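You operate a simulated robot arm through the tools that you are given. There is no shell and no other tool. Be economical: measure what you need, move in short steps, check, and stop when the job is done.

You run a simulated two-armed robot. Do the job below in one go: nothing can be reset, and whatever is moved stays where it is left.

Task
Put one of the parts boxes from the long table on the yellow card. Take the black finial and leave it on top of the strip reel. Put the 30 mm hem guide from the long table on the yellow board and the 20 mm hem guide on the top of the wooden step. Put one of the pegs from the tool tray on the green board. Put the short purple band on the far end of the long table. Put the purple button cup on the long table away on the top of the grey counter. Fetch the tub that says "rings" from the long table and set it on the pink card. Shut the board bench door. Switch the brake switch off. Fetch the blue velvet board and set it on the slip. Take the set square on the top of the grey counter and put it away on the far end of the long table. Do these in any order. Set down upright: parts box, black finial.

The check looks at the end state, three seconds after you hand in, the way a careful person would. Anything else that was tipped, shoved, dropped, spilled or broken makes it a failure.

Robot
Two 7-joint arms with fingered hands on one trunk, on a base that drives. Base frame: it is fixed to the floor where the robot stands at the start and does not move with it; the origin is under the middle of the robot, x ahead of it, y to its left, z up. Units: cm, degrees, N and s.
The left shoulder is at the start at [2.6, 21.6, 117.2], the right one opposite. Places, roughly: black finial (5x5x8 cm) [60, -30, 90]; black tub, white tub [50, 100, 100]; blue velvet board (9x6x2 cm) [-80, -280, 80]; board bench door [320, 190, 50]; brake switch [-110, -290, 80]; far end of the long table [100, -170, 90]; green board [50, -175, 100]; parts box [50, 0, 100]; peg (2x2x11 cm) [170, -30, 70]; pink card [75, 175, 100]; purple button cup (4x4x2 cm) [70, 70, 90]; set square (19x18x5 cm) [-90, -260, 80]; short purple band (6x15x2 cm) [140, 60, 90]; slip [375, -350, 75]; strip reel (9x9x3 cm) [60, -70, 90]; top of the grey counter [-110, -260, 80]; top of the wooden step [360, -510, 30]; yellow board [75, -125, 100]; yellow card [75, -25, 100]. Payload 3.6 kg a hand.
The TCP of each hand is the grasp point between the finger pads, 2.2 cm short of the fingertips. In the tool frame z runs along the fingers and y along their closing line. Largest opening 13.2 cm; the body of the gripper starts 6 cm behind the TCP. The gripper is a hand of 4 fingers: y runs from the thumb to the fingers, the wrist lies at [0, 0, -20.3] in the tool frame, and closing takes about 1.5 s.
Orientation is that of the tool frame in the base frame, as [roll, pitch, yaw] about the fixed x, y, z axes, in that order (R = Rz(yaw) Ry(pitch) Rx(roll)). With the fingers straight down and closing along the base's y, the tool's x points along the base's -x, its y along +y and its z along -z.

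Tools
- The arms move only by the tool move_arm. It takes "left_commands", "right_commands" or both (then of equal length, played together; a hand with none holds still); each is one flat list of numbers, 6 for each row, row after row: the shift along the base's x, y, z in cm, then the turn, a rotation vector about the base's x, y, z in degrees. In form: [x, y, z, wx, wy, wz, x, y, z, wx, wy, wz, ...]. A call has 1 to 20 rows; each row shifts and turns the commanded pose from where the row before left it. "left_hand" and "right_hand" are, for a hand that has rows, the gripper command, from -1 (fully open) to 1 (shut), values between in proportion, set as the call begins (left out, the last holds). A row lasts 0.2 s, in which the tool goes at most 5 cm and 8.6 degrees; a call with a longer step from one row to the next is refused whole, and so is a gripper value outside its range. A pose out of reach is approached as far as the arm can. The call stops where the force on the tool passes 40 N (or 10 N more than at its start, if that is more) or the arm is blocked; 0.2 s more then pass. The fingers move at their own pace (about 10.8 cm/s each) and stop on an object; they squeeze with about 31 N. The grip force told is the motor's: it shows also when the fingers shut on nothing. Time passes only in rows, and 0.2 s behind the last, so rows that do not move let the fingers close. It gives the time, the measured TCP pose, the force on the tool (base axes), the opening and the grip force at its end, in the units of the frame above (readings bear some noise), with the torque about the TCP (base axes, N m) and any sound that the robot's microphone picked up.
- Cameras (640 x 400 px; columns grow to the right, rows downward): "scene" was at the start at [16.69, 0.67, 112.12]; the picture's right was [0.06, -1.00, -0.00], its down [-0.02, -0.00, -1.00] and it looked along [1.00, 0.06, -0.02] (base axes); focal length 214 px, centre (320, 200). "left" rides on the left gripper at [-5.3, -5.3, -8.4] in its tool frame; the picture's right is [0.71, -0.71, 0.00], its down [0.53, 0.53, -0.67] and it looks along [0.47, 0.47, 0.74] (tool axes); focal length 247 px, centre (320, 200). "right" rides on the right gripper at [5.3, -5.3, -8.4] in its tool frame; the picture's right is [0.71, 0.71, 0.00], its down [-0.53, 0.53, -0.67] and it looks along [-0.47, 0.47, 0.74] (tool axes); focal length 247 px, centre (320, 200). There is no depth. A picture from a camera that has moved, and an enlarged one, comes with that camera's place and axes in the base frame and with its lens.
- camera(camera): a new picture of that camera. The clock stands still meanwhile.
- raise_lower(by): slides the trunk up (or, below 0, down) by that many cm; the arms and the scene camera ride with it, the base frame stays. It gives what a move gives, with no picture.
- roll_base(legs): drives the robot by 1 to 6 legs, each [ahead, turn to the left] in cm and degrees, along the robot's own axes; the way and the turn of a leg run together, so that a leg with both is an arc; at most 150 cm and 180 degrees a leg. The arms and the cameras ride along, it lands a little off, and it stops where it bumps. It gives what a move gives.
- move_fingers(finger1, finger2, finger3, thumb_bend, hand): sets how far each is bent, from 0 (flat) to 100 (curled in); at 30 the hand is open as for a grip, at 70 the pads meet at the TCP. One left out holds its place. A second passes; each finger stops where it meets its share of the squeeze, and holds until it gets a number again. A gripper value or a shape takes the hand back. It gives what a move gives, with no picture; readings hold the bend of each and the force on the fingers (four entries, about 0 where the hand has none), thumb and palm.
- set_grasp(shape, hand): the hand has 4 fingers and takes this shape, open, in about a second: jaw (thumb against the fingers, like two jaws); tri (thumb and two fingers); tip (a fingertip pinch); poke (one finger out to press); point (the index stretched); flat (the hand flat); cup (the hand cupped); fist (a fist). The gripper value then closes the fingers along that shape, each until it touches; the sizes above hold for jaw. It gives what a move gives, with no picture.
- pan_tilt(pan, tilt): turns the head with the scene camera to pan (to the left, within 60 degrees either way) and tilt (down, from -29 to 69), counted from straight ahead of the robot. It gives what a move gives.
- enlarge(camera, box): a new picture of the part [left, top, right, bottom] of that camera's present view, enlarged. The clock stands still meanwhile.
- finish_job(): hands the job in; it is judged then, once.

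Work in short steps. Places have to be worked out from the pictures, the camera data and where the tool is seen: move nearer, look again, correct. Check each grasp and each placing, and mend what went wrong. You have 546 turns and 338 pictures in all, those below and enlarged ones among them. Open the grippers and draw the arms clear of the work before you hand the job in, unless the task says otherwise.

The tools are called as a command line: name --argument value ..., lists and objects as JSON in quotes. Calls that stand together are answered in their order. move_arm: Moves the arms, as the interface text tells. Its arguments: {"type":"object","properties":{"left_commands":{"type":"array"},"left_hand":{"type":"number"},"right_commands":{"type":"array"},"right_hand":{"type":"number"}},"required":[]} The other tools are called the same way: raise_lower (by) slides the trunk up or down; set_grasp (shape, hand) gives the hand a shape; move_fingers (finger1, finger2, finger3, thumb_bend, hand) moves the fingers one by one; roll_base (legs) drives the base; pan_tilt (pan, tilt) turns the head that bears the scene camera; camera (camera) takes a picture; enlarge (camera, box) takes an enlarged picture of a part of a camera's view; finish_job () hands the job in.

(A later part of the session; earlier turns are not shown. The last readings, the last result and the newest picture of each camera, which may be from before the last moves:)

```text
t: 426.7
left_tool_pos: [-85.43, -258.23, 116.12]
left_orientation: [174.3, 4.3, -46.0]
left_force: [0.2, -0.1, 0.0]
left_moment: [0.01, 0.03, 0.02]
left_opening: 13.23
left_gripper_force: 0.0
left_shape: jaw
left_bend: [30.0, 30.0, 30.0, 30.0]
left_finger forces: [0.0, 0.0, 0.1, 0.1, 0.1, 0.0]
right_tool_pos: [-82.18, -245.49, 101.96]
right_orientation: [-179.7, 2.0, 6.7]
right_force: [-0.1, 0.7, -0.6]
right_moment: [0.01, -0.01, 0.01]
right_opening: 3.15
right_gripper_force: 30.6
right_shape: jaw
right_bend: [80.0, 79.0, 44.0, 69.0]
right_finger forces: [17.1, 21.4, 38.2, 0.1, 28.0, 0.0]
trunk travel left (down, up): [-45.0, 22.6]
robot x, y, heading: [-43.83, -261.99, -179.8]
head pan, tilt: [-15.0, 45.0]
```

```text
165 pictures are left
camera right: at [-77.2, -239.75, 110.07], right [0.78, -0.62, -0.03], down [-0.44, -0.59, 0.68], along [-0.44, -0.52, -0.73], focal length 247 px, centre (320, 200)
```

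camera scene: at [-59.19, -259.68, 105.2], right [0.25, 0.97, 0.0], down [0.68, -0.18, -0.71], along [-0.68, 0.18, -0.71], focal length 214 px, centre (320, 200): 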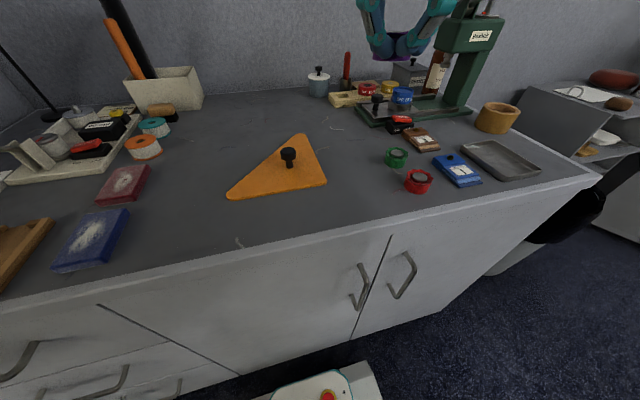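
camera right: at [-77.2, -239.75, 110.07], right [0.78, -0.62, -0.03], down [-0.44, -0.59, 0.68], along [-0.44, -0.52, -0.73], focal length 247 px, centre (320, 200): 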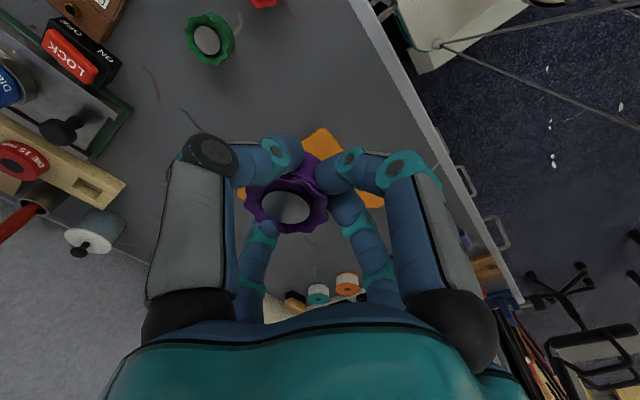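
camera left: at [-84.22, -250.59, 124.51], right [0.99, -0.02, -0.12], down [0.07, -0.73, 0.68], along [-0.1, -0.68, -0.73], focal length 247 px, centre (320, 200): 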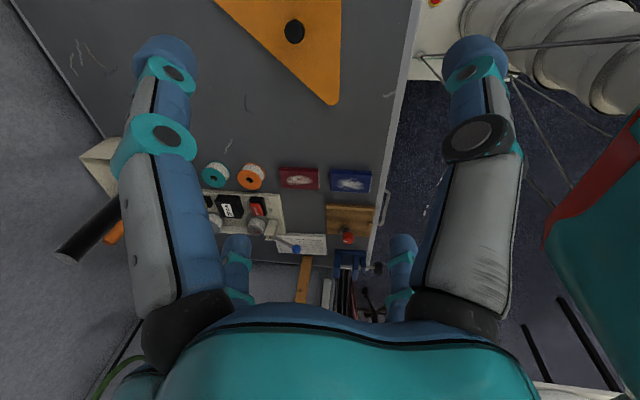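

The cup is tilted roughly 9° toward −x. I counter-rotate the hand by 8° about y, lower to near the surface, and look.

move_arm --right_commands '[0, 0, -4, 0, 4, 0, 0, 0, -4, 0, 4, 0, 0, 0, -4, 0, 0, 0, 0, 0, -2, 0, 0, 0]'

camera --camera "scene"

enlarge --camera "right" --box '[200, 110, 420, 260]'

```text
t: 427.7
left_tool_pos: [-85.4, -258.16, 116.18]
left_orientation: [174.5, 4.2, -46.2]
left_force: [0.0, 0.2, 0.5]
left_moment: [0.02, -0.02, 0.0]
left_opening: 13.23
left_gripper_force: 0.0
left_shape: jaw
left_bend: [30.0, 30.0, 30.0, 30.0]
left_finger forces: [0.0, 0.0, 0.0, 0.0, 0.0, 0.0]
right_tool_pos: [-82.12, -245.55, 88.41]
right_orientation: [-178.7, 10.0, 6.8]
right_force: [0.4, -0.1, -1.0]
right_moment: [0.01, -0.02, 0.0]
right_opening: 3.12
right_gripper_force: 30.5
right_shape: jaw
right_bend: [80.0, 80.0, 43.0, 69.0]
right_finger forces: [16.3, 21.4, 38.7, 0.0, 25.9, 0.1]
trunk travel left (down, up): [-45.0, 22.6]
robot x, y, heading: [-43.85, -261.75, -179.7]
head pan, tilt: [-15.0, 45.0]
```

```text
164 pictures are left
camera scene: at [-59.18, -259.69, 105.2], right [0.25, 0.97, 0.0], down [0.68, -0.18, -0.71], along [-0.68, 0.18, -0.71], focal length 214 px, centre (320, 200)
```

scene: 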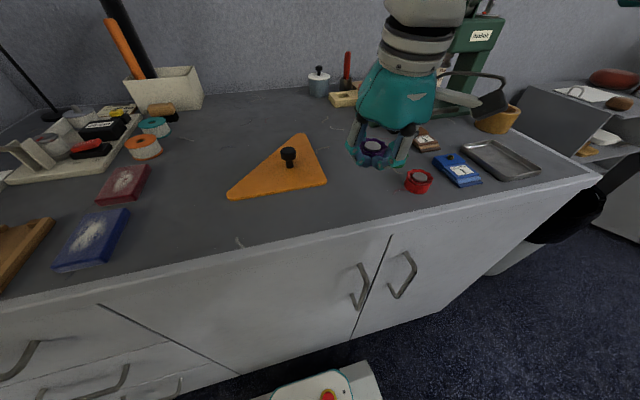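

```text
2.67 times, centred on (310, 185) of right
camera zoom: at [-76.06, -239.78, 95.76], right [0.77, -0.62, -0.14], down [-0.34, -0.58, 0.74], along [-0.54, -0.52, -0.66], focal length 659 px, centre (347, 240)
```

zoom: 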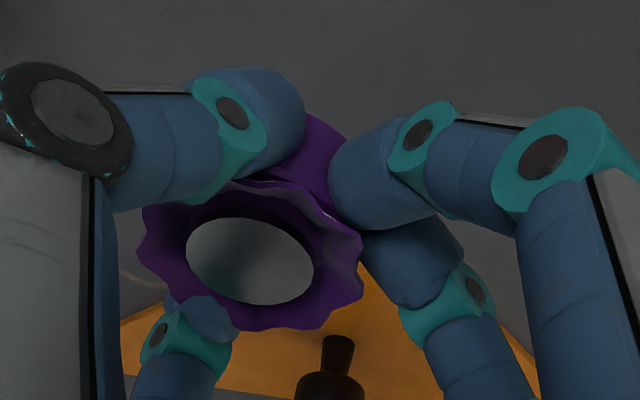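

Close now. I zoom in from the scene camera to judge tilt and gap.

enlarge --camera "scene" --box '[330, 110, 430, 190]'

```text
5.00 times, centred on (380, 150) of scene
camera zoom: at [-59.18, -259.69, 105.2], right [0.25, 0.97, 0.0], down [0.68, -0.18, -0.71], along [-0.68, 0.18, -0.71], focal length 1072 px, centre (20, 450)
```

zoom: 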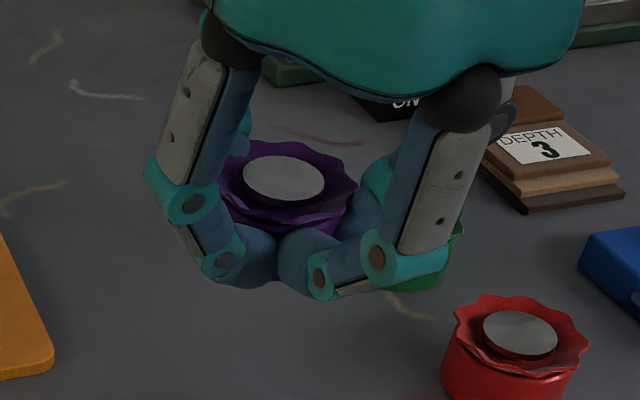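

The cup is close to level. The red cup is near the +y finger, so I shift 1.5 cm toward −y and lower stepwise.

move_arm --right_commands '[0, -1.5, 0, 0, 0, 0, 0, 0, -1.5, 0, 0, 0, 0, 0, -1, 0, 0, 0]'

enlarge --camera "scene" --box '[330, 110, 430, 190]'

```text
t: 428.5
left_tool_pos: [-85.5, -258.2, 116.22]
left_orientation: [174.4, 4.3, -46.0]
left_force: [-0.1, 0.0, -0.1]
left_moment: [-0.03, 0.0, -0.01]
left_opening: 13.19
left_gripper_force: 0.0
left_shape: jaw
left_bend: [30.0, 30.0, 30.0, 30.0]
left_finger forces: [0.1, 0.0, 0.0, 0.1, 0.0, 0.1]
right_tool_pos: [-82.14, -246.94, 85.9]
right_orientation: [-178.7, 10.0, 6.8]
right_force: [0.2, 0.4, 0.1]
right_moment: [-0.04, -0.01, -0.03]
right_opening: 3.14
right_gripper_force: 31.3
right_shape: jaw
right_bend: [80.0, 80.0, 43.0, 69.0]
right_finger forces: [16.3, 21.5, 38.7, 0.0, 25.8, 0.1]
trunk travel left (down, up): [-45.0, 22.6]
robot x, y, heading: [-43.84, -261.89, -179.8]
head pan, tilt: [-15.0, 45.0]
```

```text
5.00 times, centred on (380, 150) of scene
camera zoom: at [-59.19, -259.69, 105.2], right [0.25, 0.97, 0.0], down [0.68, -0.18, -0.71], along [-0.68, 0.18, -0.71], focal length 1072 px, centre (20, 450)
```

zoom: 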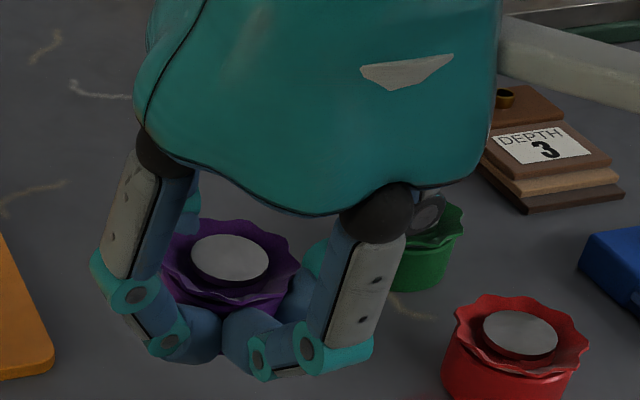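

I continue lowering until contact.

move_arm --right_commands '[0, 0, -0.5, 0, 0, 0, 0, 0, -0.4, 0, 0, 0]'

move_arm --right_commands '[0, 0, -0.3, 0, 0, 0, 0, 0, -0.2, 0, 0, 0]'

```text
t: 429.1
left_tool_pos: [-85.55, -258.25, 116.11]
left_orientation: [174.3, 4.2, -46.2]
left_force: [0.2, -0.2, -0.4]
left_moment: [-0.02, 0.01, 0.02]
left_opening: 13.2
left_gripper_force: 0.0
left_shape: jaw
left_bend: [30.0, 30.0, 30.0, 30.0]
left_finger forces: [0.1, 0.0, 0.0, 0.0, 0.0, 0.1]
right_tool_pos: [-82.13, -246.93, 84.85]
right_orientation: [-178.7, 9.9, 6.8]
right_force: [0.0, -0.3, -1.3]
right_moment: [-0.01, -0.01, -0.02]
right_opening: 3.13
right_gripper_force: 31.6
right_shape: jaw
right_bend: [80.0, 80.0, 43.0, 69.0]
right_finger forces: [16.3, 21.5, 38.8, 0.1, 25.8, 0.1]
trunk travel left (down, up): [-45.0, 22.6]
robot x, y, heading: [-43.96, -261.76, -179.6]
head pan, tilt: [-15.0, 45.0]
```

```text
t: 429.7
left_tool_pos: [-85.47, -258.2, 116.09]
left_orientation: [174.4, 4.3, -46.1]
left_force: [-0.4, 0.1, 0.4]
left_moment: [-0.01, 0.04, 0.01]
left_opening: 13.19
left_gripper_force: 0.0
left_shape: jaw
left_bend: [30.0, 30.0, 30.0, 30.0]
left_finger forces: [0.0, 0.0, 0.1, 0.0, 0.0, 0.1]
right_tool_pos: [-82.17, -246.98, 84.39]
right_orientation: [-178.8, 10.0, 6.8]
right_force: [-0.3, -0.6, -0.4]
right_moment: [0.03, 0.03, 0.01]
right_opening: 3.13
right_gripper_force: 30.6
right_shape: jaw
right_bend: [80.0, 80.0, 43.0, 69.0]
right_finger forces: [16.4, 21.5, 38.7, 0.0, 25.6, 0.0]
trunk travel left (down, up): [-45.0, 22.6]
robot x, y, heading: [-43.73, -261.64, -179.6]
head pan, tilt: [-15.0, 45.0]
```

move_arm --right_commands '[0, 0, -0.5, 0, 0, 0, 0, 0, -0.4, 0, 0, 0]'

enlarge --camera "scene" --box '[330, 110, 430, 190]'

```text
t: 430.3
left_tool_pos: [-85.42, -258.23, 116.05]
left_orientation: [174.4, 4.3, -46.1]
left_force: [0.1, 1.1, 0.3]
left_moment: [0.0, 0.0, 0.0]
left_opening: 13.2
left_gripper_force: 0.1
left_shape: jaw
left_bend: [30.0, 30.0, 30.0, 30.0]
left_finger forces: [0.0, 0.0, 0.0, 0.0, 0.0, 0.0]
right_tool_pos: [-82.04, -246.99, 83.26]
right_orientation: [-178.7, 9.9, 6.8]
right_force: [-0.2, 0.1, -0.5]
right_moment: [0.0, 0.01, -0.03]
right_opening: 3.12
right_gripper_force: 30.7
right_shape: jaw
right_bend: [80.0, 80.0, 43.0, 69.0]
right_finger forces: [16.3, 21.5, 38.7, 0.1, 25.7, 0.1]
trunk travel left (down, up): [-45.0, 22.6]
robot x, y, heading: [-43.75, -261.94, -179.8]
head pan, tilt: [-15.0, 45.0]
```

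```text
5.00 times, centred on (380, 150) of scene
camera zoom: at [-59.18, -259.69, 105.2], right [0.25, 0.97, 0.0], down [0.68, -0.18, -0.71], along [-0.68, 0.18, -0.71], focal length 1072 px, centre (20, 450)
```

zoom: 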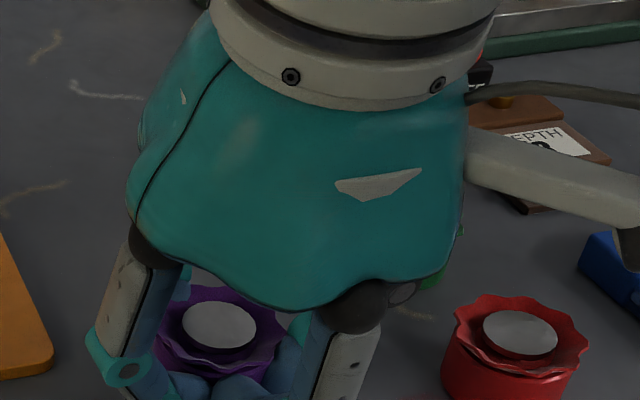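

No contact yet; the counter must be nearer z≈79. I continue down in small steps.

move_arm --right_commands '[0, 0, -0.5, 0, 0, 0, 0, 0, -0.4, 0, 0, 0]'

move_arm --right_commands '[0, 0, -0.4, 0, 0, 0, 0, 0, -0.3, 0, 0, 0]'

enlarge --camera "scene" --box '[330, 130, 430, 210]'

```text
t: 430.9
left_tool_pos: [-85.49, -258.27, 116.19]
left_orientation: [174.4, 4.4, -46.2]
left_force: [0.2, 0.1, 0.0]
left_moment: [-0.01, 0.02, 0.01]
left_opening: 13.22
left_gripper_force: 0.2
left_shape: jaw
left_bend: [30.0, 30.0, 30.0, 30.0]
left_finger forces: [0.1, 0.0, 0.0, 0.0, 0.0, 0.0]
right_tool_pos: [-82.0, -247.03, 82.55]
right_orientation: [-178.7, 9.9, 6.8]
right_force: [0.6, -1.3, -0.2]
right_moment: [-0.01, 0.0, 0.02]
right_opening: 3.11
right_gripper_force: 30.6
right_shape: jaw
right_bend: [80.0, 80.0, 43.0, 69.0]
right_finger forces: [16.5, 21.5, 38.8, 0.1, 25.7, 0.0]
trunk travel left (down, up): [-45.0, 22.6]
robot x, y, heading: [-43.62, -261.84, -179.7]
head pan, tilt: [-15.0, 45.0]
```

```text
t: 431.5
left_tool_pos: [-85.18, -258.25, 116.27]
left_orientation: [174.3, 4.4, -46.1]
left_force: [-1.2, 0.1, -0.3]
left_moment: [-0.02, -0.02, -0.02]
left_opening: 13.2
left_gripper_force: 0.1
left_shape: jaw
left_bend: [30.0, 30.0, 30.0, 30.0]
left_finger forces: [0.0, 0.0, 0.0, 0.1, 0.0, 0.0]
right_tool_pos: [-81.9, -247.03, 82.1]
right_orientation: [-178.9, 10.3, 6.8]
right_force: [4.9, 0.1, 24.3]
right_moment: [0.2, 0.18, -0.09]
right_opening: 3.3
right_gripper_force: 31.1
right_shape: jaw
right_bend: [82.0, 81.0, 42.0, 69.0]
right_finger forces: [21.0, 23.0, 39.3, 0.1, 28.5, 0.1]
trunk travel left (down, up): [-45.0, 22.6]
robot x, y, heading: [-43.77, -261.77, -179.6]
head pan, tilt: [-15.0, 45.0]
```

```text
5.00 times, centred on (380, 170) of scene
camera zoom: at [-58.99, -259.73, 105.26], right [0.25, 0.97, 0.0], down [0.68, -0.18, -0.71], along [-0.68, 0.18, -0.71], focal length 1072 px, centre (20, 350)
```

zoom: 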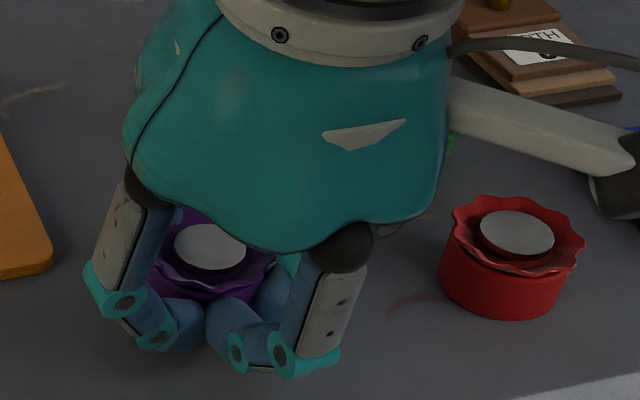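

Contact at z≈82 (counter top ≈79.3). I ease up, open partway so the fingers clear the neighbours, and rise.

move_arm --right_commands '[0, 0, 0.3, 0, 0, 0]'

move_arm --right_commands '[0, 0, 0, 0, 0, 0, 0, 0, 0, 0, 0, 0, 0, 0, 0, 0, 0, 0, 0, 0, 0, 0, 0, 0]' --right_hand 0.1

enlarge --camera "scene" --box '[320, 130, 440, 210]'

camera --camera "right"

```text
t: 431.9
left_tool_pos: [-85.41, -258.29, 116.08]
left_orientation: [174.4, 4.4, -46.1]
left_force: [0.3, -0.5, 0.2]
left_moment: [0.02, -0.01, 0.02]
left_opening: 13.2
left_gripper_force: 0.0
left_shape: jaw
left_bend: [30.0, 30.0, 30.0, 30.0]
left_finger forces: [0.0, 0.0, 0.0, 0.1, 0.0, 0.1]
right_tool_pos: [-81.95, -246.83, 82.1]
right_orientation: [-178.7, 10.0, 6.9]
right_force: [-0.3, -3.2, 9.3]
right_moment: [-0.04, 0.23, 0.07]
right_opening: 3.29
right_gripper_force: 30.9
right_shape: jaw
right_bend: [82.0, 81.0, 42.0, 69.0]
right_finger forces: [18.3, 22.2, 39.3, 0.0, 24.5, 0.1]
trunk travel left (down, up): [-45.0, 22.6]
robot x, y, heading: [-43.56, -261.72, -179.5]
head pan, tilt: [-15.0, 45.0]
```

```text
t: 432.9
left_tool_pos: [-85.39, -258.25, 116.15]
left_orientation: [174.4, 4.2, -46.0]
left_force: [-0.6, -0.1, 0.7]
left_moment: [0.01, 0.0, 0.0]
left_opening: 13.18
left_gripper_force: 0.1
left_shape: jaw
left_bend: [30.0, 30.0, 30.0, 30.0]
left_finger forces: [0.0, 0.1, 0.0, 0.0, 0.1, 0.0]
right_tool_pos: [-82.03, -246.82, 82.2]
right_orientation: [-178.7, 10.0, 6.8]
right_force: [-3.9, 2.7, 12.9]
right_moment: [-0.1, -0.06, -0.05]
right_opening: 5.62
right_gripper_force: 0.1
right_shape: jaw
right_bend: [84.0, 82.0, 39.0, 70.0]
right_finger forces: [8.3, 5.1, 0.0, 0.0, 0.0, 0.0]
trunk travel left (down, up): [-45.0, 22.6]
robot x, y, heading: [-43.56, -261.64, -179.6]
head pan, tilt: [-15.0, 45.0]
```

```text
5.00 times, centred on (380, 170) of scene
camera zoom: at [-59.15, -259.69, 105.21], right [0.25, 0.97, 0.0], down [0.68, -0.18, -0.71], along [-0.68, 0.18, -0.71], focal length 1072 px, centre (20, 350)
```

zoom: 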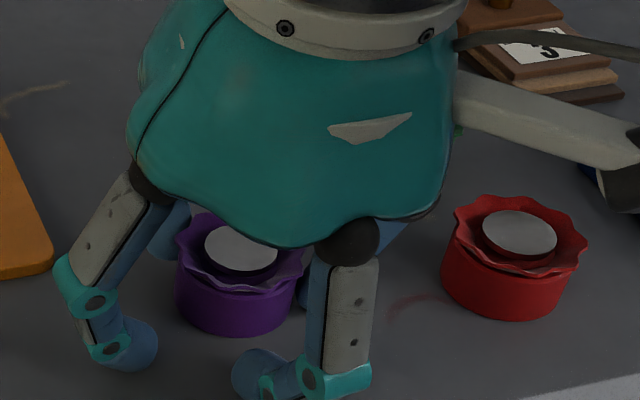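

```text
157 pictures are left
camera right: at [-75.89, -241.05, 89.56], right [0.77, -0.62, -0.14], down [-0.34, -0.59, 0.74], along [-0.54, -0.52, -0.66], focal length 247 px, centre (320, 200)
```

right: 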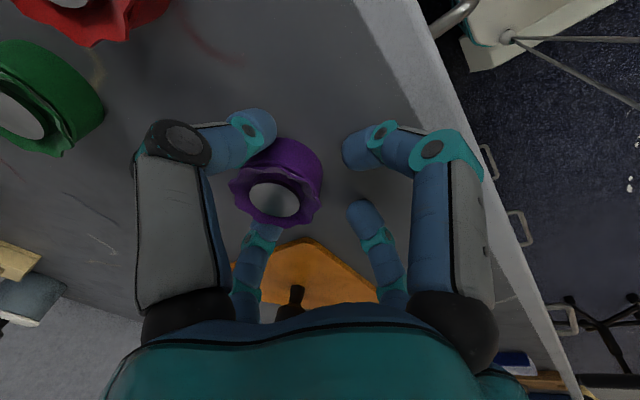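

The cup stands level, leaning against two fingers on one side. I centre the hand on it first, then rise straight up.

move_arm --right_commands '[-0.6, 0.3, 0.1, 0, 0, 0, -0.6, 0.3, 0, 0, 0, 0]'

camera --camera "right"

```text
t: 433.5
left_tool_pos: [-85.42, -258.42, 116.13]
left_orientation: [174.5, 4.3, -46.0]
left_force: [1.3, 0.2, -0.8]
left_moment: [0.02, 0.02, 0.01]
left_opening: 13.19
left_gripper_force: 0.0
left_shape: jaw
left_bend: [30.0, 30.0, 30.0, 30.0]
left_finger forces: [0.1, 0.1, 0.0, 0.0, 0.1, 0.0]
right_tool_pos: [-82.94, -246.58, 82.35]
right_orientation: [-178.8, 10.0, 6.9]
right_force: [4.9, -3.5, 17.4]
right_moment: [-0.05, -0.5, -0.09]
right_opening: 5.88
right_gripper_force: 0.0
right_shape: jaw
right_bend: [84.0, 38.0, 39.0, 70.0]
right_finger forces: [15.8, 1.0, 0.0, 0.0, 0.1, 0.1]
trunk travel left (down, up): [-45.0, 22.6]
robot x, y, heading: [-43.75, -261.85, -179.4]
head pan, tilt: [-15.0, 45.0]
```

```text
156 pictures are left
camera right: at [-76.88, -240.73, 89.74], right [0.77, -0.62, -0.14], down [-0.34, -0.58, 0.74], along [-0.54, -0.53, -0.66], focal length 247 px, centre (320, 200)
```

right: 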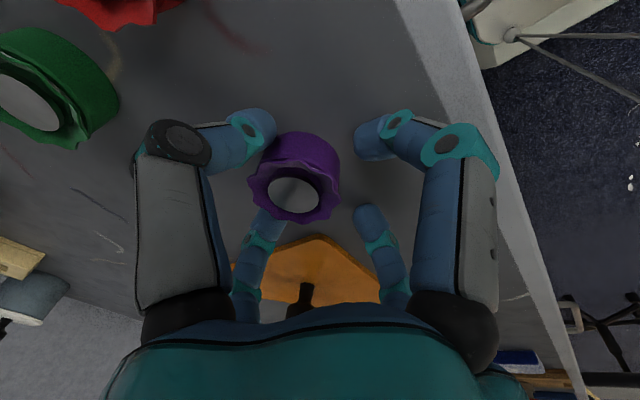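

The remaining force is a fingertip on the counter (upward). I rise straight up.

move_arm --right_commands '[0, 0, 1.5, 0, 0, 0, 0, 0, 2.5, 0, 0, 0, 0, 0, 4, 0, 0, 0, 0, 0, 4.5, 0, 0, 0, 0, 0, 4.5, 0, -4, 0, 0, 0, 4.5, 0, -4, 0]'

camera --camera "scene"

```text
t: 435.0
left_tool_pos: [-85.81, -258.4, 116.87]
left_orientation: [174.6, 5.4, -45.1]
left_force: [-0.3, -2.5, 1.0]
left_moment: [0.14, -0.03, 0.01]
left_opening: 13.21
left_gripper_force: 0.2
left_shape: jaw
left_bend: [30.0, 30.0, 30.0, 30.0]
left_finger forces: [0.0, 0.0, 0.0, 0.0, 0.1, 0.0]
right_tool_pos: [-82.93, -246.34, 103.7]
right_orientation: [-179.2, 1.5, 6.7]
right_force: [0.1, -0.3, 0.5]
right_moment: [0.02, -0.02, -0.02]
right_opening: 5.89
right_gripper_force: 0.1
right_shape: jaw
right_bend: [39.0, 38.0, 39.0, 70.0]
right_finger forces: [0.0, 0.0, 0.0, 0.1, 0.0, 0.0]
trunk travel left (down, up): [-45.0, 22.6]
robot x, y, heading: [-44.06, -261.74, -179.8]
head pan, tilt: [-15.0, 45.0]
stopped in row 6 (left hand): the force on the tool passed its limit (the readings are from after the stop); the commanded pose is now the measured one
```

```text
155 pictures are left
camera scene: at [-59.19, -259.66, 105.19], right [0.25, 0.97, 0.0], down [0.68, -0.18, -0.71], along [-0.68, 0.18, -0.71], focal length 214 px, centre (320, 200)
```

scene: 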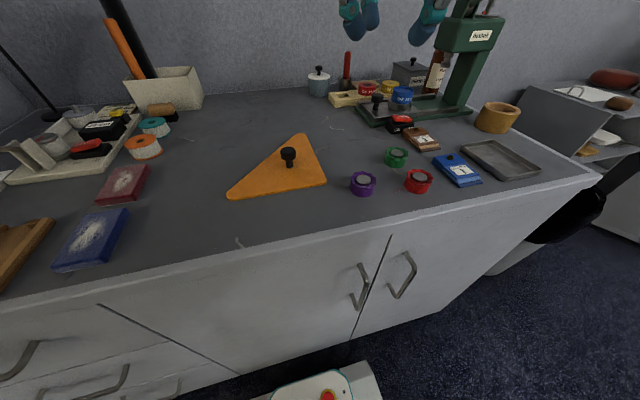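

The cup stands on the counter. The hands brushed each other; I move the left one off toward the velvet board, levelling it, and look.

move_arm --left_commands '[0, -4, 0, 0, 0, 0, 0, -4.5, 0, 0, -3.5, 0, 0, -4.5, 0, 0, -3.5, 0, 0.5, -4.5, -2, 0, 0, 0, 0.5, -4.5, -3, 0, 0, 0, 0.5, -4.5, -3, 0, 0, 0, 0, -0.6, -4, 0, 0, 0, 0, 0, -4.5, 0, 0, 0, 0, 0, -4.5, 0, 0, 0]'

camera --camera "left"

pan_tilt --pan 15 --tilt 45

camera --camera "scene"

```text
refused: row 5 steps farther than a row can; nothing moved
```

```text
154 pictures are left
camera left: at [-84.68, -250.77, 125.48], right [0.99, 0.0, -0.13], down [0.09, -0.75, 0.66], along [-0.1, -0.67, -0.74], focal length 247 px, centre (320, 200)
```

left: 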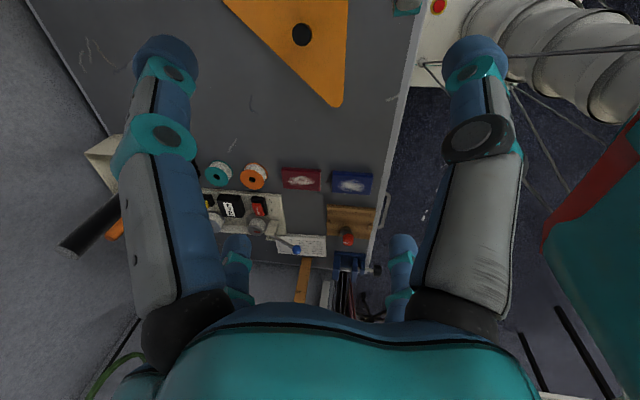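

```text
t: 435.9
left_tool_pos: [-85.91, -258.27, 117.04]
left_orientation: [174.7, 5.5, -45.1]
left_force: [-1.6, -2.8, 1.8]
left_moment: [0.47, -0.13, 0.1]
left_opening: 13.2
left_gripper_force: 0.1
left_shape: jaw
left_bend: [30.0, 30.0, 30.0, 30.0]
left_finger forces: [0.0, 0.1, 0.1, 0.0, 0.0, 0.0]
right_tool_pos: [-83.07, -246.32, 103.68]
right_orientation: [-179.2, 1.3, 6.8]
right_force: [0.2, 0.6, -0.4]
right_moment: [0.0, 0.0, 0.02]
right_opening: 5.94
right_gripper_force: 0.0
right_shape: jaw
right_bend: [39.0, 38.0, 39.0, 70.0]
right_finger forces: [0.0, 0.0, 0.0, 0.0, 0.1, 0.0]
trunk travel left (down, up): [-45.0, 22.6]
robot x, y, heading: [-43.93, -261.97, -179.6]
head pan, tilt: [15.0, 45.0]
```

```text
153 pictures are left
camera scene: at [-59.17, -263.9, 105.2], right [-0.26, 0.96, 0.0], down [0.68, 0.19, -0.71], along [-0.68, -0.19, -0.71], focal length 214 px, centre (320, 200)
```

scene: 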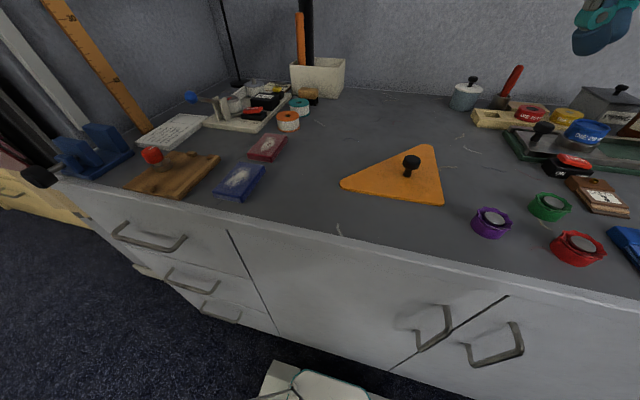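

I resend with smaller steps.

move_arm --left_commands '[0, -4, 1, 0, 0, 0, 0, -4.5, 0, 0, -3.5, 0, 0, -4.5, 0, 0, -3.5, 0, 0.5, -4, -2, 0, 0, 0, 0.5, -4, -2, 0, 0, 0, 0.5, -4, -2, 0, 0, 0, 0, -2.2, -4, 0, 0, 0, 0, 0, -4.5, 0, 0, 0, 0, 0, -4.5, 0, 0, 0]'

camera --camera "left"

```text
t: 437.9
left_tool_pos: [-84.63, -285.59, 99.18]
left_orientation: [179.5, 0.7, -44.9]
left_force: [0.1, 0.1, 0.2]
left_moment: [-0.01, 0.02, 0.02]
left_opening: 13.18
left_gripper_force: 0.0
left_shape: jaw
left_bend: [30.0, 30.0, 30.0, 30.0]
left_finger forces: [0.0, 0.0, 0.0, 0.2, 0.0, 0.0]
right_tool_pos: [-82.92, -246.23, 103.72]
right_orientation: [-179.2, 1.4, 6.7]
right_force: [0.2, -0.8, -0.3]
right_moment: [0.01, 0.0, -0.01]
right_opening: 5.92
right_gripper_force: 0.0
right_shape: jaw
right_bend: [39.0, 38.0, 39.0, 70.0]
right_finger forces: [0.0, 0.0, 0.1, 0.0, 0.0, 0.1]
trunk travel left (down, up): [-45.0, 22.6]
robot x, y, heading: [-43.73, -261.57, -179.5]
head pan, tilt: [15.0, 45.0]
```

```text
152 pictures are left
camera left: at [-84.46, -278.07, 107.68], right [1.0, 0.0, -0.01], down [0.01, -0.75, 0.67], along [-0.01, -0.67, -0.75], focal length 247 px, centre (320, 200)
```

left: 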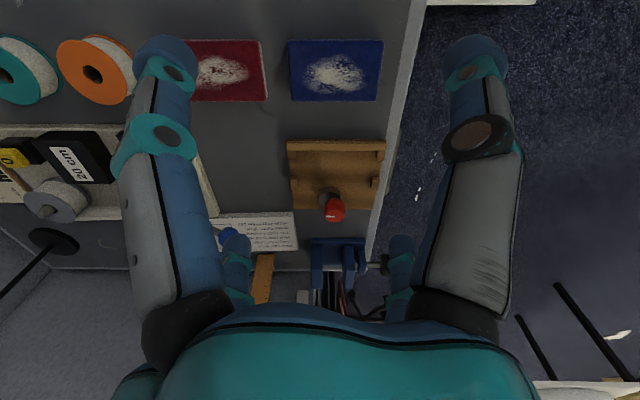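

Velvet board centre is (−83.4,−285), 8.7×6 cm. I centre and lower around it.

move_arm --left_commands '[1.1, 0.6, -4, 0, 0, 0, 0, 0, -4.5, 0, 0, 0, 0, 0, -3.5, 0, 0, 0, 0, 0, -2, 0, 0, 0]'

camera --camera "left"

```text
t: 438.9
left_tool_pos: [-83.06, -285.02, 85.16]
left_orientation: [179.7, 0.5, -44.9]
left_force: [-1.1, 0.3, 0.4]
left_moment: [0.0, 0.03, 0.02]
left_opening: 13.2
left_gripper_force: 0.0
left_shape: jaw
left_bend: [30.0, 30.0, 30.0, 30.0]
left_finger forces: [0.0, 0.1, 0.1, 0.0, 0.1, 0.0]
right_tool_pos: [-82.96, -246.3, 103.72]
right_orientation: [-179.2, 1.4, 6.8]
right_force: [-0.2, 0.1, -0.4]
right_moment: [0.01, 0.02, -0.01]
right_opening: 5.9
right_gripper_force: 0.0
right_shape: jaw
right_bend: [39.0, 38.0, 39.0, 70.0]
right_finger forces: [0.0, 0.1, 0.0, 0.0, 0.0, 0.0]
trunk travel left (down, up): [-45.0, 22.6]
robot x, y, heading: [-43.57, -261.44, -179.7]
head pan, tilt: [15.0, 45.0]
```

```text
151 pictures are left
camera left: at [-83.01, -277.51, 93.77], right [1.0, 0.0, -0.01], down [0.01, -0.75, 0.67], along [-0.01, -0.67, -0.75], focal length 247 px, centre (320, 200)
```

left: 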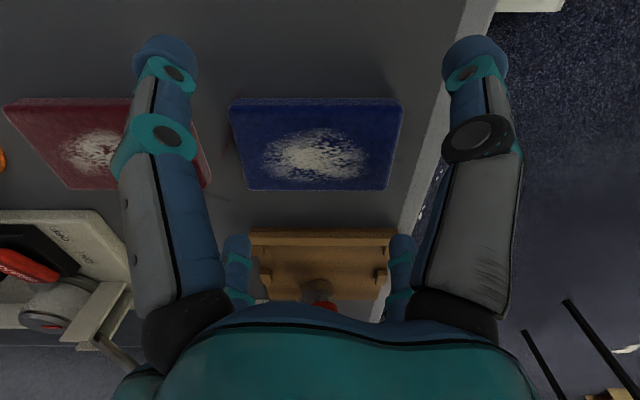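

Good alignment; small +y shift, lower to z≈81.9 and close.

move_arm --left_commands '[-0.1, 0.4, -2, 0, 0, 0, 0, 0, -1.2, 0, 0, 0]'

move_arm --left_commands '[0, 0, 0, 0, 0, 0, 0, 0, 0, 0, 0, 0, 0, 0, 0, 0, 0, 0, 0, 0, 0, 0, 0, 0, 0, 0, 0, 0, 0, 0, 0, 0, 0, 0, 0, 0, 0, 0, 0, 0, 0, 0]' --left_hand 1

camera --camera "left"

```text
t: 439.5
left_tool_pos: [-83.44, -284.65, 82.02]
left_orientation: [179.5, 0.7, -44.9]
left_force: [-1.4, -0.3, 11.3]
left_moment: [-0.02, -0.38, -0.02]
left_opening: 13.18
left_gripper_force: 0.0
left_shape: jaw
left_bend: [30.0, 30.0, 29.0, 30.0]
left_finger forces: [0.4, 0.7, 4.6, 0.0, 4.9, 0.0]
right_tool_pos: [-82.87, -246.27, 103.77]
right_orientation: [-179.2, 1.5, 6.7]
right_force: [0.1, 0.7, -1.0]
right_moment: [-0.03, 0.02, -0.02]
right_opening: 5.93
right_gripper_force: 0.1
right_shape: jaw
right_bend: [39.0, 38.0, 39.0, 70.0]
right_finger forces: [0.0, 0.1, 0.0, 0.0, 0.1, 0.0]
trunk travel left (down, up): [-45.0, 22.6]
robot x, y, heading: [-43.87, -261.89, -179.7]
head pan, tilt: [15.0, 45.0]
```

```text
t: 441.1
left_tool_pos: [-83.23, -284.36, 82.23]
left_orientation: [179.4, 0.9, -45.0]
left_force: [7.0, 11.3, 36.7]
left_moment: [0.47, -0.72, 0.05]
left_opening: 7.69
left_gripper_force: 30.9
left_shape: jaw
left_bend: [34.0, 35.0, 36.0, 70.0]
left_finger forces: [44.2, 40.4, 44.7, 0.0, 44.3, 0.1]
right_tool_pos: [-82.62, -246.14, 103.69]
right_orientation: [-179.3, 1.7, 6.7]
right_force: [0.3, -0.5, 0.4]
right_moment: [0.01, 0.02, 0.0]
right_opening: 5.92
right_gripper_force: 0.1
right_shape: jaw
right_bend: [39.0, 38.0, 39.0, 70.0]
right_finger forces: [0.1, 0.1, 0.0, 0.0, 0.0, 0.0]
trunk travel left (down, up): [-45.0, 22.6]
robot x, y, heading: [-43.76, -261.82, -179.3]
head pan, tilt: [15.0, 45.0]
```

```text
150 pictures are left
camera left: at [-83.0, -276.84, 90.79], right [1.0, 0.0, -0.02], down [0.01, -0.75, 0.66], along [-0.01, -0.66, -0.75], focal length 247 px, centre (320, 200)
```

left: 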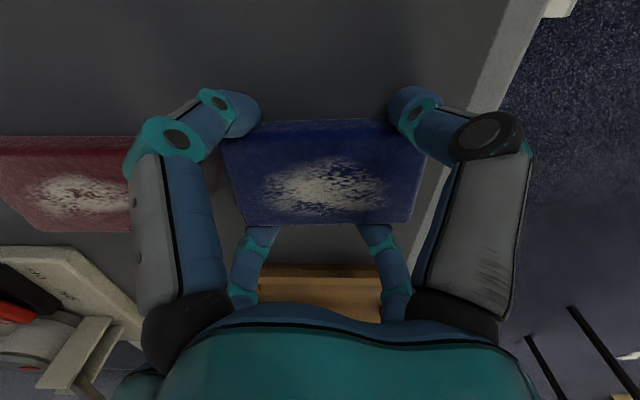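

Gripped at the board's edges. I lift it 14 cm and check.

move_arm --left_commands '[0, 0, 0.8, 0, 0, 0, 0, 0, 2, 0, 0, 0, 0, 0, 4, 0, 0, 0, 0, 0, 4, 0, 0, 0, 0, 0, 4, 0, 0, 0]'

camera --camera "left"

camera --camera "scene"

```text
t: 442.3
left_tool_pos: [-83.23, -284.37, 96.71]
left_orientation: [179.7, 0.4, -44.9]
left_force: [0.2, 0.3, -0.1]
left_moment: [-0.03, 0.03, 0.02]
left_opening: 7.72
left_gripper_force: 31.1
left_shape: jaw
left_bend: [34.0, 35.0, 36.0, 70.0]
left_finger forces: [38.8, 37.3, 35.9, 0.1, 34.4, 0.0]
right_tool_pos: [-82.9, -246.28, 103.69]
right_orientation: [-179.2, 1.5, 6.8]
right_force: [0.1, -0.4, 0.4]
right_moment: [0.01, -0.04, 0.0]
right_opening: 5.89
right_gripper_force: 0.0
right_shape: jaw
right_bend: [39.0, 38.0, 39.0, 70.0]
right_finger forces: [0.1, 0.0, 0.0, 0.0, 0.1, 0.0]
trunk travel left (down, up): [-45.0, 22.6]
robot x, y, heading: [-43.44, -261.75, -179.6]
head pan, tilt: [15.0, 45.0]
```

```text
149 pictures are left
camera left: at [-82.95, -276.88, 105.24], right [1.0, 0.0, -0.01], down [0.01, -0.75, 0.67], along [-0.01, -0.67, -0.75], focal length 247 px, centre (320, 200)
```

left: 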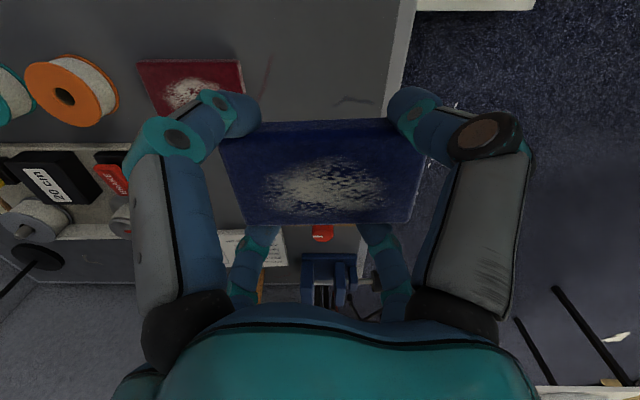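

```text
148 pictures are left
camera scene: at [-59.15, -263.89, 105.2], right [-0.26, 0.96, 0.0], down [0.68, 0.19, -0.71], along [-0.68, -0.19, -0.71], focal length 214 px, centre (320, 200)
```

scene: 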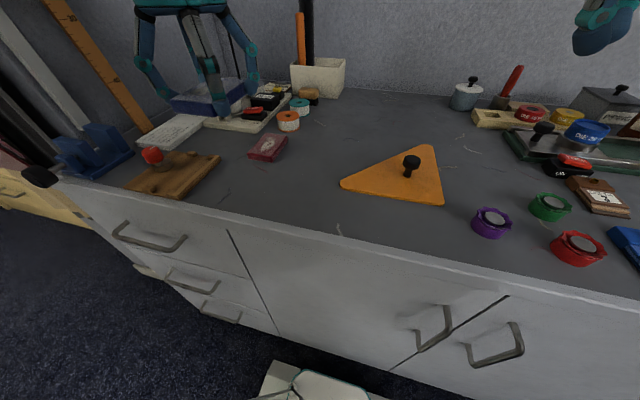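

The velvet board is held; its neighbours are undisturbed. The red rocker reads "BRAKE". I raise the hand and shift the robot to y≈−305 so the right hand can reach the switch.

move_arm --left_commands '[1, 0, 4.5, 0, 0, 0, 3, 0, 3.5, 0, 0, 0, 3, 0, 3, 0, 0, 0]' --right_commands '[3, 3, 2, 0, 0, 0, 3, 3, 2, 0, 0, 0, 2, 3, 2, 0, 0, 0]' --right_hand -1

roll_base --legs '[[-8, 0], [0, -30], [-42, 0]]'

roll_base --legs '[[0, 35]]'

roll_base --legs '[[0, 27], [40, 0]]'

roll_base --legs '[[0, -30]]'

pan_tilt --pan 0 --tilt 40

camera --camera "scene"

```text
t: 443.1
left_tool_pos: [-76.16, -284.44, 107.37]
left_orientation: [179.6, 0.6, -44.8]
left_force: [0.3, -0.4, -0.7]
left_moment: [-0.04, 0.04, 0.0]
left_opening: 7.69
left_gripper_force: 31.1
left_shape: jaw
left_bend: [34.0, 35.0, 36.0, 70.0]
left_finger forces: [38.8, 37.2, 35.9, 0.1, 34.2, 0.1]
right_tool_pos: [-74.66, -237.25, 109.84]
right_orientation: [-179.1, 1.5, 6.9]
right_force: [-0.3, -0.3, 0.0]
right_moment: [-0.02, -0.01, -0.01]
right_opening: 13.17
right_gripper_force: 0.1
right_shape: jaw
right_bend: [30.0, 30.0, 30.0, 30.0]
right_finger forces: [0.0, 0.0, 0.0, 0.1, 0.1, 0.1]
trunk travel left (down, up): [-45.0, 22.6]
robot x, y, heading: [-43.6, -261.78, -179.6]
head pan, tilt: [15.0, 45.0]
```

```text
t: 446.5
left_tool_pos: [-68.94, -267.54, 107.66]
left_orientation: [179.3, 0.8, -75.8]
left_force: [1.5, 0.2, -0.5]
left_moment: [0.01, 0.04, 0.04]
left_opening: 7.71
left_gripper_force: 30.4
left_shape: jaw
left_bend: [34.0, 35.0, 36.0, 70.0]
left_finger forces: [39.5, 37.8, 36.9, 0.0, 35.1, 0.0]
right_tool_pos: [-43.52, -227.98, 110.03]
right_orientation: [-179.3, 1.8, -24.2]
right_force: [0.1, 0.7, 0.2]
right_moment: [-0.03, 0.07, -0.01]
right_opening: 13.2
right_gripper_force: 0.1
right_shape: jaw
right_bend: [30.0, 30.0, 30.0, 30.0]
right_finger forces: [0.0, 0.1, 0.1, 0.0, 0.1, 0.0]
trunk travel left (down, up): [-45.0, 22.6]
robot x, y, heading: [-30.68, -266.21, 151.6]
head pan, tilt: [15.0, 45.0]
stopped in leg 3: the robot was blocked; the commanded pose is now the measured one
```

```text
t: 448.5
left_tool_pos: [-61.86, -289.34, 107.39]
left_orientation: [179.8, 0.5, -41.3]
left_force: [-0.2, -0.3, 0.3]
left_moment: [-0.01, 0.0, 0.03]
left_opening: 7.69
left_gripper_force: 31.0
left_shape: jaw
left_bend: [34.0, 35.0, 36.0, 70.0]
left_finger forces: [39.5, 37.6, 37.2, 0.0, 35.3, 0.0]
right_tool_pos: [-63.39, -242.32, 109.86]
right_orientation: [-179.1, 1.6, 10.4]
right_force: [-0.7, -0.7, -0.7]
right_moment: [0.03, 0.02, -0.05]
right_opening: 13.21
right_gripper_force: 0.0
right_shape: jaw
right_bend: [30.0, 30.0, 30.0, 30.0]
right_finger forces: [0.1, 0.0, 0.0, 0.0, 0.0, 0.1]
trunk travel left (down, up): [-45.0, 22.6]
robot x, y, heading: [-30.64, -264.33, -174.1]
head pan, tilt: [15.0, 45.0]
```

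```text
t: 449.3
left_tool_pos: [-61.4, -290.88, 107.52]
left_orientation: [179.6, 0.5, -40.0]
left_force: [-0.4, -0.3, -0.8]
left_moment: [-0.01, 0.01, 0.01]
left_opening: 7.61
left_gripper_force: 30.6
left_shape: jaw
left_bend: [34.0, 35.0, 36.0, 70.0]
left_finger forces: [40.0, 37.9, 37.7, 0.0, 35.7, 0.0]
right_tool_pos: [-63.52, -243.61, 110.31]
right_orientation: [-179.0, 2.2, 11.2]
right_force: [0.2, 0.0, 0.6]
right_moment: [0.0, -0.01, 0.03]
right_opening: 13.22
right_gripper_force: 0.1
right_shape: jaw
right_bend: [30.0, 30.0, 30.0, 30.0]
right_finger forces: [0.1, 0.1, 0.0, 0.1, 0.0, 0.1]
trunk travel left (down, up): [-45.0, 22.6]
robot x, y, heading: [-30.64, -263.89, -173.4]
head pan, tilt: [15.0, 45.0]
stopped in leg 1: the robot was blocked; the commanded pose is now the measured one
```

```text
t: 451.1
left_tool_pos: [-70.48, -271.9, 107.58]
left_orientation: [179.6, 0.6, -70.3]
left_force: [-0.1, 0.4, -1.2]
left_moment: [0.02, 0.0, -0.04]
left_opening: 7.63
left_gripper_force: 30.9
left_shape: jaw
left_bend: [34.0, 35.0, 36.0, 70.0]
left_finger forces: [39.9, 37.8, 37.9, 0.0, 35.9, 0.0]
right_tool_pos: [-48.53, -230.01, 110.19]
right_orientation: [-179.0, 2.2, -19.0]
right_force: [-0.2, -0.2, -0.1]
right_moment: [0.04, 0.02, 0.01]
right_opening: 13.21
right_gripper_force: 0.1
right_shape: jaw
right_bend: [30.0, 30.0, 30.0, 30.0]
right_finger forces: [0.0, 0.1, 0.1, 0.0, 0.0, 0.0]
trunk travel left (down, up): [-45.0, 22.6]
robot x, y, heading: [-31.29, -266.34, 156.1]
head pan, tilt: [15.0, 45.0]
```

```text
t: 451.9
left_tool_pos: [-70.44, -272.03, 107.57]
left_orientation: [179.8, 0.5, -70.3]
left_force: [0.2, 0.3, -1.0]
left_moment: [0.04, 0.01, 0.0]
left_opening: 7.62
left_gripper_force: 30.9
left_shape: jaw
left_bend: [34.0, 35.0, 36.0, 70.0]
left_finger forces: [39.8, 37.9, 38.1, 0.1, 36.0, 0.0]
right_tool_pos: [-48.56, -230.02, 110.53]
right_orientation: [-178.8, 2.2, -19.0]
right_force: [-0.7, -0.1, 0.0]
right_moment: [0.02, -0.02, -0.01]
right_opening: 13.21
right_gripper_force: 0.2
right_shape: jaw
right_bend: [30.0, 30.0, 30.0, 30.0]
right_finger forces: [0.0, 0.0, 0.0, 0.0, 0.1, 0.0]
trunk travel left (down, up): [-45.0, 22.6]
robot x, y, heading: [-31.64, -266.53, 156.2]
head pan, tilt: [0.0, 40.0]
```

```text
147 pictures are left
camera scene: at [-46.22, -259.77, 105.93], right [0.4, 0.92, 0.0], down [0.59, -0.26, -0.77], along [-0.7, 0.31, -0.64], focal length 214 px, centre (320, 200)
```

scene: 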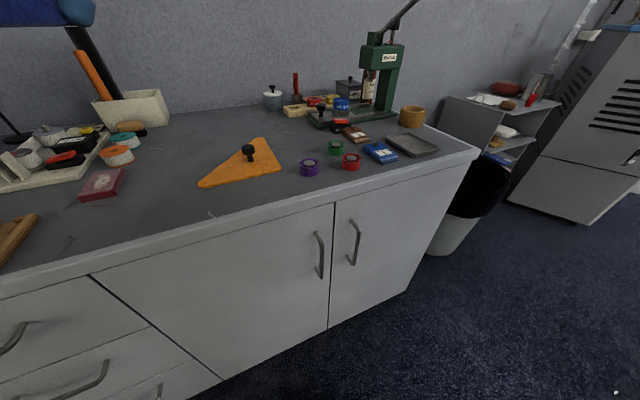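

The base reports odd blocks without visible contact; retrying in single small legs has worked before. I reverse from here at heading 156°.

roll_base --legs '[[-40, 0]]'

roll_base --legs '[[0, 30]]'

roll_base --legs '[[0, 30]]'

```text
t: 454.5
left_tool_pos: [-32.57, -288.62, 107.64]
left_orientation: [179.5, 0.4, -70.3]
left_force: [0.0, -0.6, -0.9]
left_moment: [-0.02, -0.01, -0.01]
left_opening: 7.63
left_gripper_force: 31.0
left_shape: jaw
left_bend: [34.0, 35.0, 36.0, 70.0]
left_finger forces: [40.0, 37.9, 38.1, 0.0, 36.0, 0.0]
right_tool_pos: [-10.65, -246.61, 110.43]
right_orientation: [-179.0, 2.4, -19.1]
right_force: [-0.2, 0.1, 0.4]
right_moment: [0.01, 0.02, -0.01]
right_opening: 13.19
right_gripper_force: 0.0
right_shape: jaw
right_bend: [30.0, 30.0, 30.0, 30.0]
right_finger forces: [0.0, 0.0, 0.1, 0.0, 0.1, 0.1]
trunk travel left (down, up): [-45.0, 22.6]
robot x, y, heading: [6.64, -283.12, 156.3]
head pan, tilt: [0.0, 40.0]
```

```text
t: 456.4
left_tool_pos: [-24.0, -307.82, 107.68]
left_orientation: [179.7, 0.5, -39.3]
left_force: [0.3, -0.7, -1.0]
left_moment: [0.01, 0.0, 0.02]
left_opening: 7.61
left_gripper_force: 31.1
left_shape: jaw
left_bend: [34.0, 35.0, 36.0, 70.0]
left_finger forces: [39.8, 37.7, 38.1, 0.0, 36.0, 0.1]
right_tool_pos: [-26.83, -260.72, 110.38]
right_orientation: [-179.0, 2.1, 11.9]
right_force: [0.4, -0.2, -0.4]
right_moment: [0.02, -0.01, -0.04]
right_opening: 13.2
right_gripper_force: 0.2
right_shape: jaw
right_bend: [30.0, 30.0, 30.0, 30.0]
right_finger forces: [0.1, 0.0, 0.1, 0.0, 0.0, 0.0]
trunk travel left (down, up): [-45.0, 22.6]
robot x, y, heading: [6.17, -280.42, -173.2]
head pan, tilt: [0.0, 40.0]
```

```text
t: 458.3
left_tool_pos: [-6.01, -319.2, 107.68]
left_orientation: [179.7, 0.6, -9.3]
left_force: [0.2, -0.9, -0.6]
left_moment: [0.0, 0.04, 0.0]
left_opening: 7.58
left_gripper_force: 31.3
left_shape: jaw
left_bend: [34.0, 35.0, 36.0, 70.0]
left_finger forces: [40.1, 38.3, 38.4, 0.1, 36.5, 0.0]
right_tool_pos: [-32.06, -279.8, 110.61]
right_orientation: [-178.8, 2.3, 41.8]
right_force: [0.5, -0.5, -0.2]
right_moment: [-0.01, 0.01, -0.03]
right_opening: 13.2
right_gripper_force: 0.2
right_shape: jaw
right_bend: [30.0, 30.0, 30.0, 30.0]
right_finger forces: [0.0, 0.0, 0.0, 0.1, 0.1, 0.1]
trunk travel left (down, up): [-45.0, 22.6]
robot x, y, heading: [5.38, -279.03, -142.9]
head pan, tilt: [0.0, 40.0]
stopped in leg 1: the robot was blocked; the commanded pose is now the measured one
```

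Now forward along −143°, then turn to face the counter.

roll_base --legs '[[44, 0]]'

roll_base --legs '[[0, -37]]'

roll_base --legs '[[12, 0]]'

camera --camera "scene"

enlarge --camera "scene" --box '[260, 60, 420, 160]'

```text
t: 461.0
left_tool_pos: [-41.83, -345.69, 107.65]
left_orientation: [179.7, 0.5, -9.5]
left_force: [-0.4, 0.8, -0.9]
left_moment: [0.06, -0.04, 0.02]
left_opening: 7.61
left_gripper_force: 31.0
left_shape: jaw
left_bend: [34.0, 35.0, 36.0, 70.0]
left_finger forces: [40.1, 38.2, 38.7, 0.0, 36.5, 0.0]
right_tool_pos: [-67.65, -306.11, 110.64]
right_orientation: [-179.1, 2.2, 41.5]
right_force: [-0.2, -0.5, -0.3]
right_moment: [0.04, 0.02, 0.01]
right_opening: 13.22
right_gripper_force: 0.1
right_shape: jaw
right_bend: [30.0, 30.0, 30.0, 30.0]
right_finger forces: [0.0, 0.0, 0.1, 0.0, 0.0, 0.1]
trunk travel left (down, up): [-45.0, 22.6]
robot x, y, heading: [-30.14, -305.16, -142.9]
head pan, tilt: [0.0, 40.0]
```

```text
t: 463.6
left_tool_pos: [-64.2, -329.8, 107.95]
left_orientation: [179.6, 0.4, -47.5]
left_force: [-0.4, 0.3, -1.1]
left_moment: [0.0, 0.0, -0.01]
left_opening: 7.58
left_gripper_force: 30.9
left_shape: jaw
left_bend: [34.0, 35.0, 36.0, 70.0]
left_finger forces: [40.2, 38.2, 38.9, 0.1, 36.9, 0.0]
right_tool_pos: [-60.46, -282.58, 110.65]
right_orientation: [-179.2, 2.2, 3.6]
right_force: [0.1, 1.4, 0.5]
right_moment: [-0.01, 0.01, 0.01]
right_opening: 13.2
right_gripper_force: 0.1
right_shape: jaw
right_bend: [30.0, 30.0, 30.0, 30.0]
right_finger forces: [0.1, 0.0, 0.0, 0.0, 0.0, 0.0]
trunk travel left (down, up): [-45.0, 22.6]
robot x, y, heading: [-30.24, -308.08, 179.5]
head pan, tilt: [0.0, 40.0]
stopped in leg 1: the robot was blocked; the commanded pose is now the measured one
```

```text
t: 464.8
left_tool_pos: [-72.48, -330.11, 107.97]
left_orientation: [-179.9, -0.3, -47.3]
left_force: [-0.7, 0.3, -0.7]
left_moment: [0.01, 0.02, 0.0]
left_opening: 7.56
left_gripper_force: 30.5
left_shape: jaw
left_bend: [34.0, 36.0, 36.0, 70.0]
left_finger forces: [42.7, 42.3, 38.4, 0.0, 37.4, 0.1]
right_tool_pos: [-69.15, -283.01, 110.79]
right_orientation: [-179.2, 2.3, 4.0]
right_force: [0.1, -1.0, 0.3]
right_moment: [-0.04, -0.01, -0.01]
right_opening: 13.22
right_gripper_force: 0.1
right_shape: jaw
right_bend: [30.0, 30.0, 30.0, 30.0]
right_finger forces: [0.0, 0.0, 0.0, 0.0, 0.0, 0.0]
trunk travel left (down, up): [-45.0, 22.6]
robot x, y, heading: [-39.52, -308.24, 179.9]
head pan, tilt: [0.0, 40.0]
stopped in leg 1: the force on the tool passed its limit (the readings are from after the stop); the commanded pose is now the measured one
```

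```text
146 pictures are left
camera scene: at [-55.36, -307.91, 105.94], right [0.01, 1.0, 0.0], down [0.64, 0.0, -0.77], along [-0.77, 0.0, -0.64], focal length 214 px, centre (320, 200)
```

scene: 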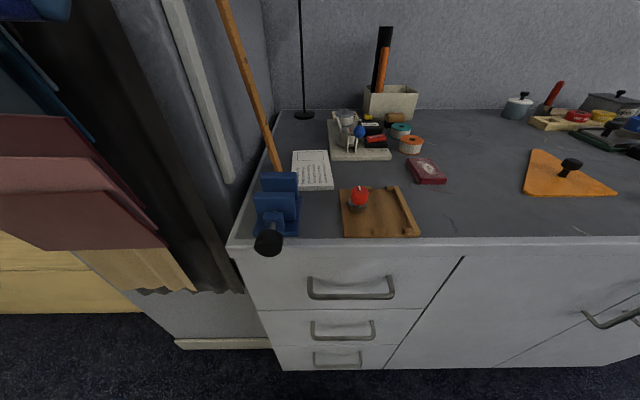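

```text
4.00 times, centred on (340, 110) of scene
camera zoom: at [-55.36, -307.91, 105.94], right [0.01, 1.0, 0.0], down [0.64, 0.0, -0.77], along [-0.77, 0.0, -0.64], focal length 858 px, centre (240, 560)
```

zoom: 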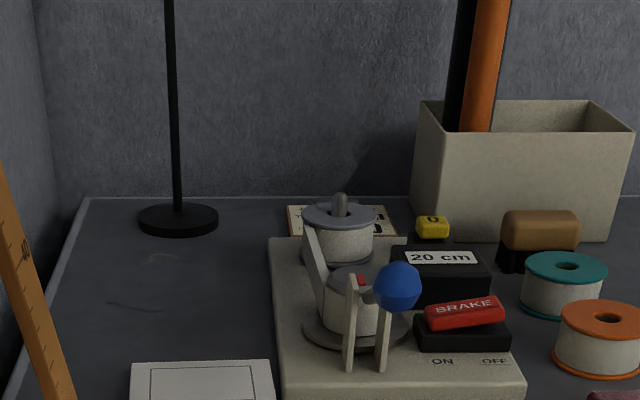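

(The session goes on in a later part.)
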